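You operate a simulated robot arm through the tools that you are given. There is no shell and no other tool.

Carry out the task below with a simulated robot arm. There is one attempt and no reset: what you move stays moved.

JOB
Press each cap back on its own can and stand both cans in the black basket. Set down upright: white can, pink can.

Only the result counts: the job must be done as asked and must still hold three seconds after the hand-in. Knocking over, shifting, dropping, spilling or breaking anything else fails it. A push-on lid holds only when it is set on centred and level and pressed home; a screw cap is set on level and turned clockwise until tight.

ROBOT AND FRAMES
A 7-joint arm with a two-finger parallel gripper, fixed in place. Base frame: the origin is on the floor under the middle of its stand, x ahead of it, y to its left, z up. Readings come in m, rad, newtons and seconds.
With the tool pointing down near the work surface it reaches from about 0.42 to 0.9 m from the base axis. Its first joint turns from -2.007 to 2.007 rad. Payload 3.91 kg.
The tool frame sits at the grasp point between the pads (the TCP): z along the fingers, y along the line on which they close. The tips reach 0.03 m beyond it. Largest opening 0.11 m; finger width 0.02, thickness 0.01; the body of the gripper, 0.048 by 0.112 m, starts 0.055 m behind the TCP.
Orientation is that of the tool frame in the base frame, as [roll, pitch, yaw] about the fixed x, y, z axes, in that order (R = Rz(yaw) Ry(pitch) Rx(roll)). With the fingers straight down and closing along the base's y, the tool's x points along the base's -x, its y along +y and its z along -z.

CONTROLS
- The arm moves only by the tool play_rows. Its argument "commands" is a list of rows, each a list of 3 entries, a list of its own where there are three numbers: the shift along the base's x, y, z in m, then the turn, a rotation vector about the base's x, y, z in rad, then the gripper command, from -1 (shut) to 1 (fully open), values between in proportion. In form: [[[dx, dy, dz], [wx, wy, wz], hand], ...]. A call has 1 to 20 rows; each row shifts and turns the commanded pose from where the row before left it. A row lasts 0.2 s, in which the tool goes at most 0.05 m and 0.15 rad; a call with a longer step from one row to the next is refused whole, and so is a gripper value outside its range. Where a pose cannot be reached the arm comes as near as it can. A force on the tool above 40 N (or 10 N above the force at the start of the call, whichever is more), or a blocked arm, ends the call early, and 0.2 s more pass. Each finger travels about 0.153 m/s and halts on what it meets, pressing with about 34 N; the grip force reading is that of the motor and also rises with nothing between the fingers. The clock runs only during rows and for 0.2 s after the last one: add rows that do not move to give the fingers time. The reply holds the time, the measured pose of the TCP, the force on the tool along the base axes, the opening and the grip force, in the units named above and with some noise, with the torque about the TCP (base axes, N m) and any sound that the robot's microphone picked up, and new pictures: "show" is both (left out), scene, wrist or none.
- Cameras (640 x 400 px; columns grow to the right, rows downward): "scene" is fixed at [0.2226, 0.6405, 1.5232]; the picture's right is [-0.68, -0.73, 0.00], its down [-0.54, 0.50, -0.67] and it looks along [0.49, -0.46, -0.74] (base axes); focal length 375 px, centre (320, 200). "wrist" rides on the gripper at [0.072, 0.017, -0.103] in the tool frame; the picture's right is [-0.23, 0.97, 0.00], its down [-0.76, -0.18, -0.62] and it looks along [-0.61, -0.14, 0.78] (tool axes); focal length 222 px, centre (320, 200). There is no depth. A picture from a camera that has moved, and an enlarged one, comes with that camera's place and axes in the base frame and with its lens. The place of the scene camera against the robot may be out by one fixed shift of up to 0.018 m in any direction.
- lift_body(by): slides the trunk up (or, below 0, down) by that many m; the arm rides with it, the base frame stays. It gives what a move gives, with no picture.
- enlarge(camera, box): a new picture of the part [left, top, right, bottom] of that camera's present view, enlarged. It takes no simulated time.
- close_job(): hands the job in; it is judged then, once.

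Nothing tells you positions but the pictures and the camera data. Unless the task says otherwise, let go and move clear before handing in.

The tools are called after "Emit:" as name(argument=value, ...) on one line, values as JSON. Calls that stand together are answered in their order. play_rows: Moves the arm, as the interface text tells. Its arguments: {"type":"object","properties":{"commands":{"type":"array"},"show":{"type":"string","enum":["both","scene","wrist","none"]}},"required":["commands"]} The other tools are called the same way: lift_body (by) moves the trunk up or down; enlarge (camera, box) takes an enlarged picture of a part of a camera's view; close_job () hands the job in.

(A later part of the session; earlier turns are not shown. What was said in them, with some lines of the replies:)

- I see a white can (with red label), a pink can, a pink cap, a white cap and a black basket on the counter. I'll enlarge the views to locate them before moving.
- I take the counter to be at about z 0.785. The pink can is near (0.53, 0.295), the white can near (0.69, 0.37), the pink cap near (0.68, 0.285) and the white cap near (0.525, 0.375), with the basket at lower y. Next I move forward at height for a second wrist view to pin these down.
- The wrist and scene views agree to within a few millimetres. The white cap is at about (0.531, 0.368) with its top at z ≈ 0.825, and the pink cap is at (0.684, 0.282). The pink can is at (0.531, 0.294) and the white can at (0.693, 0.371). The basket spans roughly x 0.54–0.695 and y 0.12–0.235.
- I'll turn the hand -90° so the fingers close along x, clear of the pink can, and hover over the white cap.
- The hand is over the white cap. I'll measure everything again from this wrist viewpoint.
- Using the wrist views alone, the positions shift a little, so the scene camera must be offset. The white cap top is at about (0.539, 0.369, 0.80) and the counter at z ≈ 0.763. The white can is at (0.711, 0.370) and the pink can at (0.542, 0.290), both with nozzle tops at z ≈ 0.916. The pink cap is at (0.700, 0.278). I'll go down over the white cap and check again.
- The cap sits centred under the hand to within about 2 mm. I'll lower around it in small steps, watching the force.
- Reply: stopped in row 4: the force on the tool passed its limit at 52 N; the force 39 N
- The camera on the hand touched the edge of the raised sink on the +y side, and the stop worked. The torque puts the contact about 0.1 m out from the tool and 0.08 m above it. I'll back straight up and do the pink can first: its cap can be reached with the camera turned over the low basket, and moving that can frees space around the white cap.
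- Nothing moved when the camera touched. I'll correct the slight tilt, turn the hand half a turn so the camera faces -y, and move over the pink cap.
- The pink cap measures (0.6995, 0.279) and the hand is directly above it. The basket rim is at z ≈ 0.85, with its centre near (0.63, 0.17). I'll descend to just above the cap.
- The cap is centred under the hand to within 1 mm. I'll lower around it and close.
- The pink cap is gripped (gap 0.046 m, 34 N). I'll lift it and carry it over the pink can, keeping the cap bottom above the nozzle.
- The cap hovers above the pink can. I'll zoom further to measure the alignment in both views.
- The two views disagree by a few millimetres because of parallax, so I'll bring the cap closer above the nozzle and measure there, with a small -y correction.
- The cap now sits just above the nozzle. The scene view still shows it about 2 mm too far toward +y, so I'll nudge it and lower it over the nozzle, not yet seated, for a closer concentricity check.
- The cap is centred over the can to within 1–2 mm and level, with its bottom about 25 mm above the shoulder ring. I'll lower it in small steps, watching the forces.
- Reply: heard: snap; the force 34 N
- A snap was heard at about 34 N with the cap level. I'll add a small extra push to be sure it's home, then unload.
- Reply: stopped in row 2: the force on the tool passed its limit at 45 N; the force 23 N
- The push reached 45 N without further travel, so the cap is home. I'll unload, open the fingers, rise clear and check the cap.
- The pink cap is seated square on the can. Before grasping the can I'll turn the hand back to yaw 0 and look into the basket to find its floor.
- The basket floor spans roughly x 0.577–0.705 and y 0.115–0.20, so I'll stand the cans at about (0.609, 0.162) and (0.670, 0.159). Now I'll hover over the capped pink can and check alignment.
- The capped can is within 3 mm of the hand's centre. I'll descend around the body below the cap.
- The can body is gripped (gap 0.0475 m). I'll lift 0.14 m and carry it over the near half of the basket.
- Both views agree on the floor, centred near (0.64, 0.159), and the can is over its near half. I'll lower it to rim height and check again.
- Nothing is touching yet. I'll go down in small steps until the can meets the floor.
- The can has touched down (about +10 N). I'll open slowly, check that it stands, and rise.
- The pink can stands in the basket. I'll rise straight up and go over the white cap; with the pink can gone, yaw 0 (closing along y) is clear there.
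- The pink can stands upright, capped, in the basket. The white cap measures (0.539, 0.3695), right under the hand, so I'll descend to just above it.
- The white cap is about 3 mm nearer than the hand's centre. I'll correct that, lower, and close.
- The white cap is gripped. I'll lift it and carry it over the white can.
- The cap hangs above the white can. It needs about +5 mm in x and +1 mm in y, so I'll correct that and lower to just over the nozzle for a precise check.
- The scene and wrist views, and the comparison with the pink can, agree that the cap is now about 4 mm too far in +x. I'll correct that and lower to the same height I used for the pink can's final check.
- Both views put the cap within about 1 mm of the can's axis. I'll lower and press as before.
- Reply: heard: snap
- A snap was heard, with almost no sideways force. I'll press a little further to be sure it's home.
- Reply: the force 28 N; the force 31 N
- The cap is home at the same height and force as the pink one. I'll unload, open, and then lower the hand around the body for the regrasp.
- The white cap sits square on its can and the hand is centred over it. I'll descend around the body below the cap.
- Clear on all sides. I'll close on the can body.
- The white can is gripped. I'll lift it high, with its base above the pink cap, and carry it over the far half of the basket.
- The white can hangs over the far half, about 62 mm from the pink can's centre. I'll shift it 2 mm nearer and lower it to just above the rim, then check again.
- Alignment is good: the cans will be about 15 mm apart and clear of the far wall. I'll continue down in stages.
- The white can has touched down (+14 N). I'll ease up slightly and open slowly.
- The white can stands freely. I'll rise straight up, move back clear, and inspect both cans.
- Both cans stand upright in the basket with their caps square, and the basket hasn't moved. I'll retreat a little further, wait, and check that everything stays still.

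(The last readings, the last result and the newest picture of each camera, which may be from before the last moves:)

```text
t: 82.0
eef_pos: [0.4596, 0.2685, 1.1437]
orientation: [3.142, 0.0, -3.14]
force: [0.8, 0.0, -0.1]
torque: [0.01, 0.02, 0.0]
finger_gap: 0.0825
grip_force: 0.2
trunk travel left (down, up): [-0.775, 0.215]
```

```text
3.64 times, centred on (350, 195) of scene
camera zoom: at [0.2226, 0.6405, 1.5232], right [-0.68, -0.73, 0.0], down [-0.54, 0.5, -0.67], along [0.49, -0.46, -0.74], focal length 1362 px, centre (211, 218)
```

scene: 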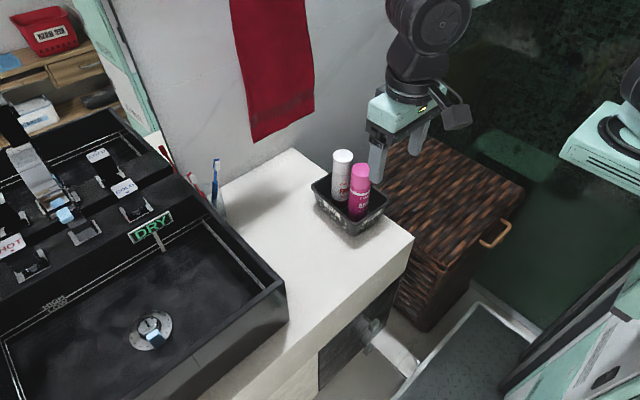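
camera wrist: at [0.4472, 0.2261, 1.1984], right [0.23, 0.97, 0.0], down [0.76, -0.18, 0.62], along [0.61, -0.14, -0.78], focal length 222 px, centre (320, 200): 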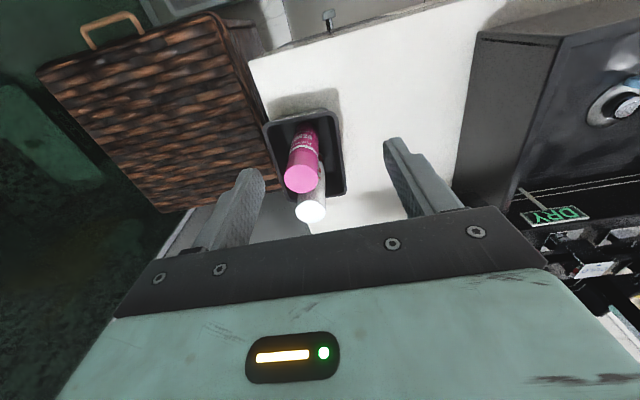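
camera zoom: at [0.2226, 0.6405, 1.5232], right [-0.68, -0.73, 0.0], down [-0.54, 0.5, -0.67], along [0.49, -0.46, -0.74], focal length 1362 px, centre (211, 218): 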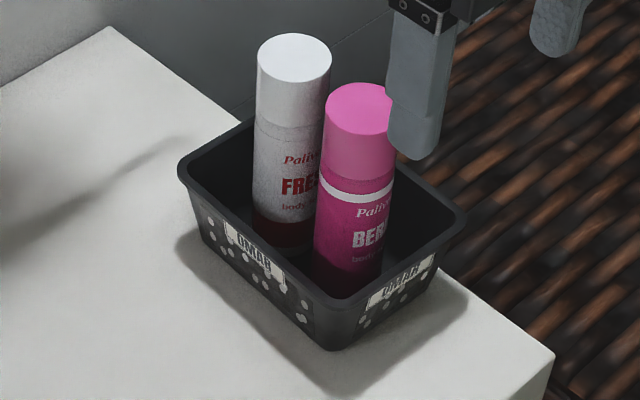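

Everything is still: both cans are capped and upright in the basket, and the hand is clear. I'm handing the job in.

Emit:
close_job()

```text
The job is handed in.
```

Both cans are standing upright in the black basket, each with its own cap pressed back on. I've handed the job in, but no verdict came back.

- **Caps:** each gave an audible snap when pressed. I then pressed the pink one to about 45 N and the white one to about 31 N. Both looked square on their cans afterwards.
- **Cans:** the pink can is in the near half of the basket and the white can in the far half, about 15 mm apart. Neither moved during a short wait before hand-in.
- **One bump:** early on, the camera on the hand hit the edge of the raised sink, and the force limit stopped the arm at 52 N. Nothing visibly shifted, and I switched to doing the pink can first to avoid that spot.
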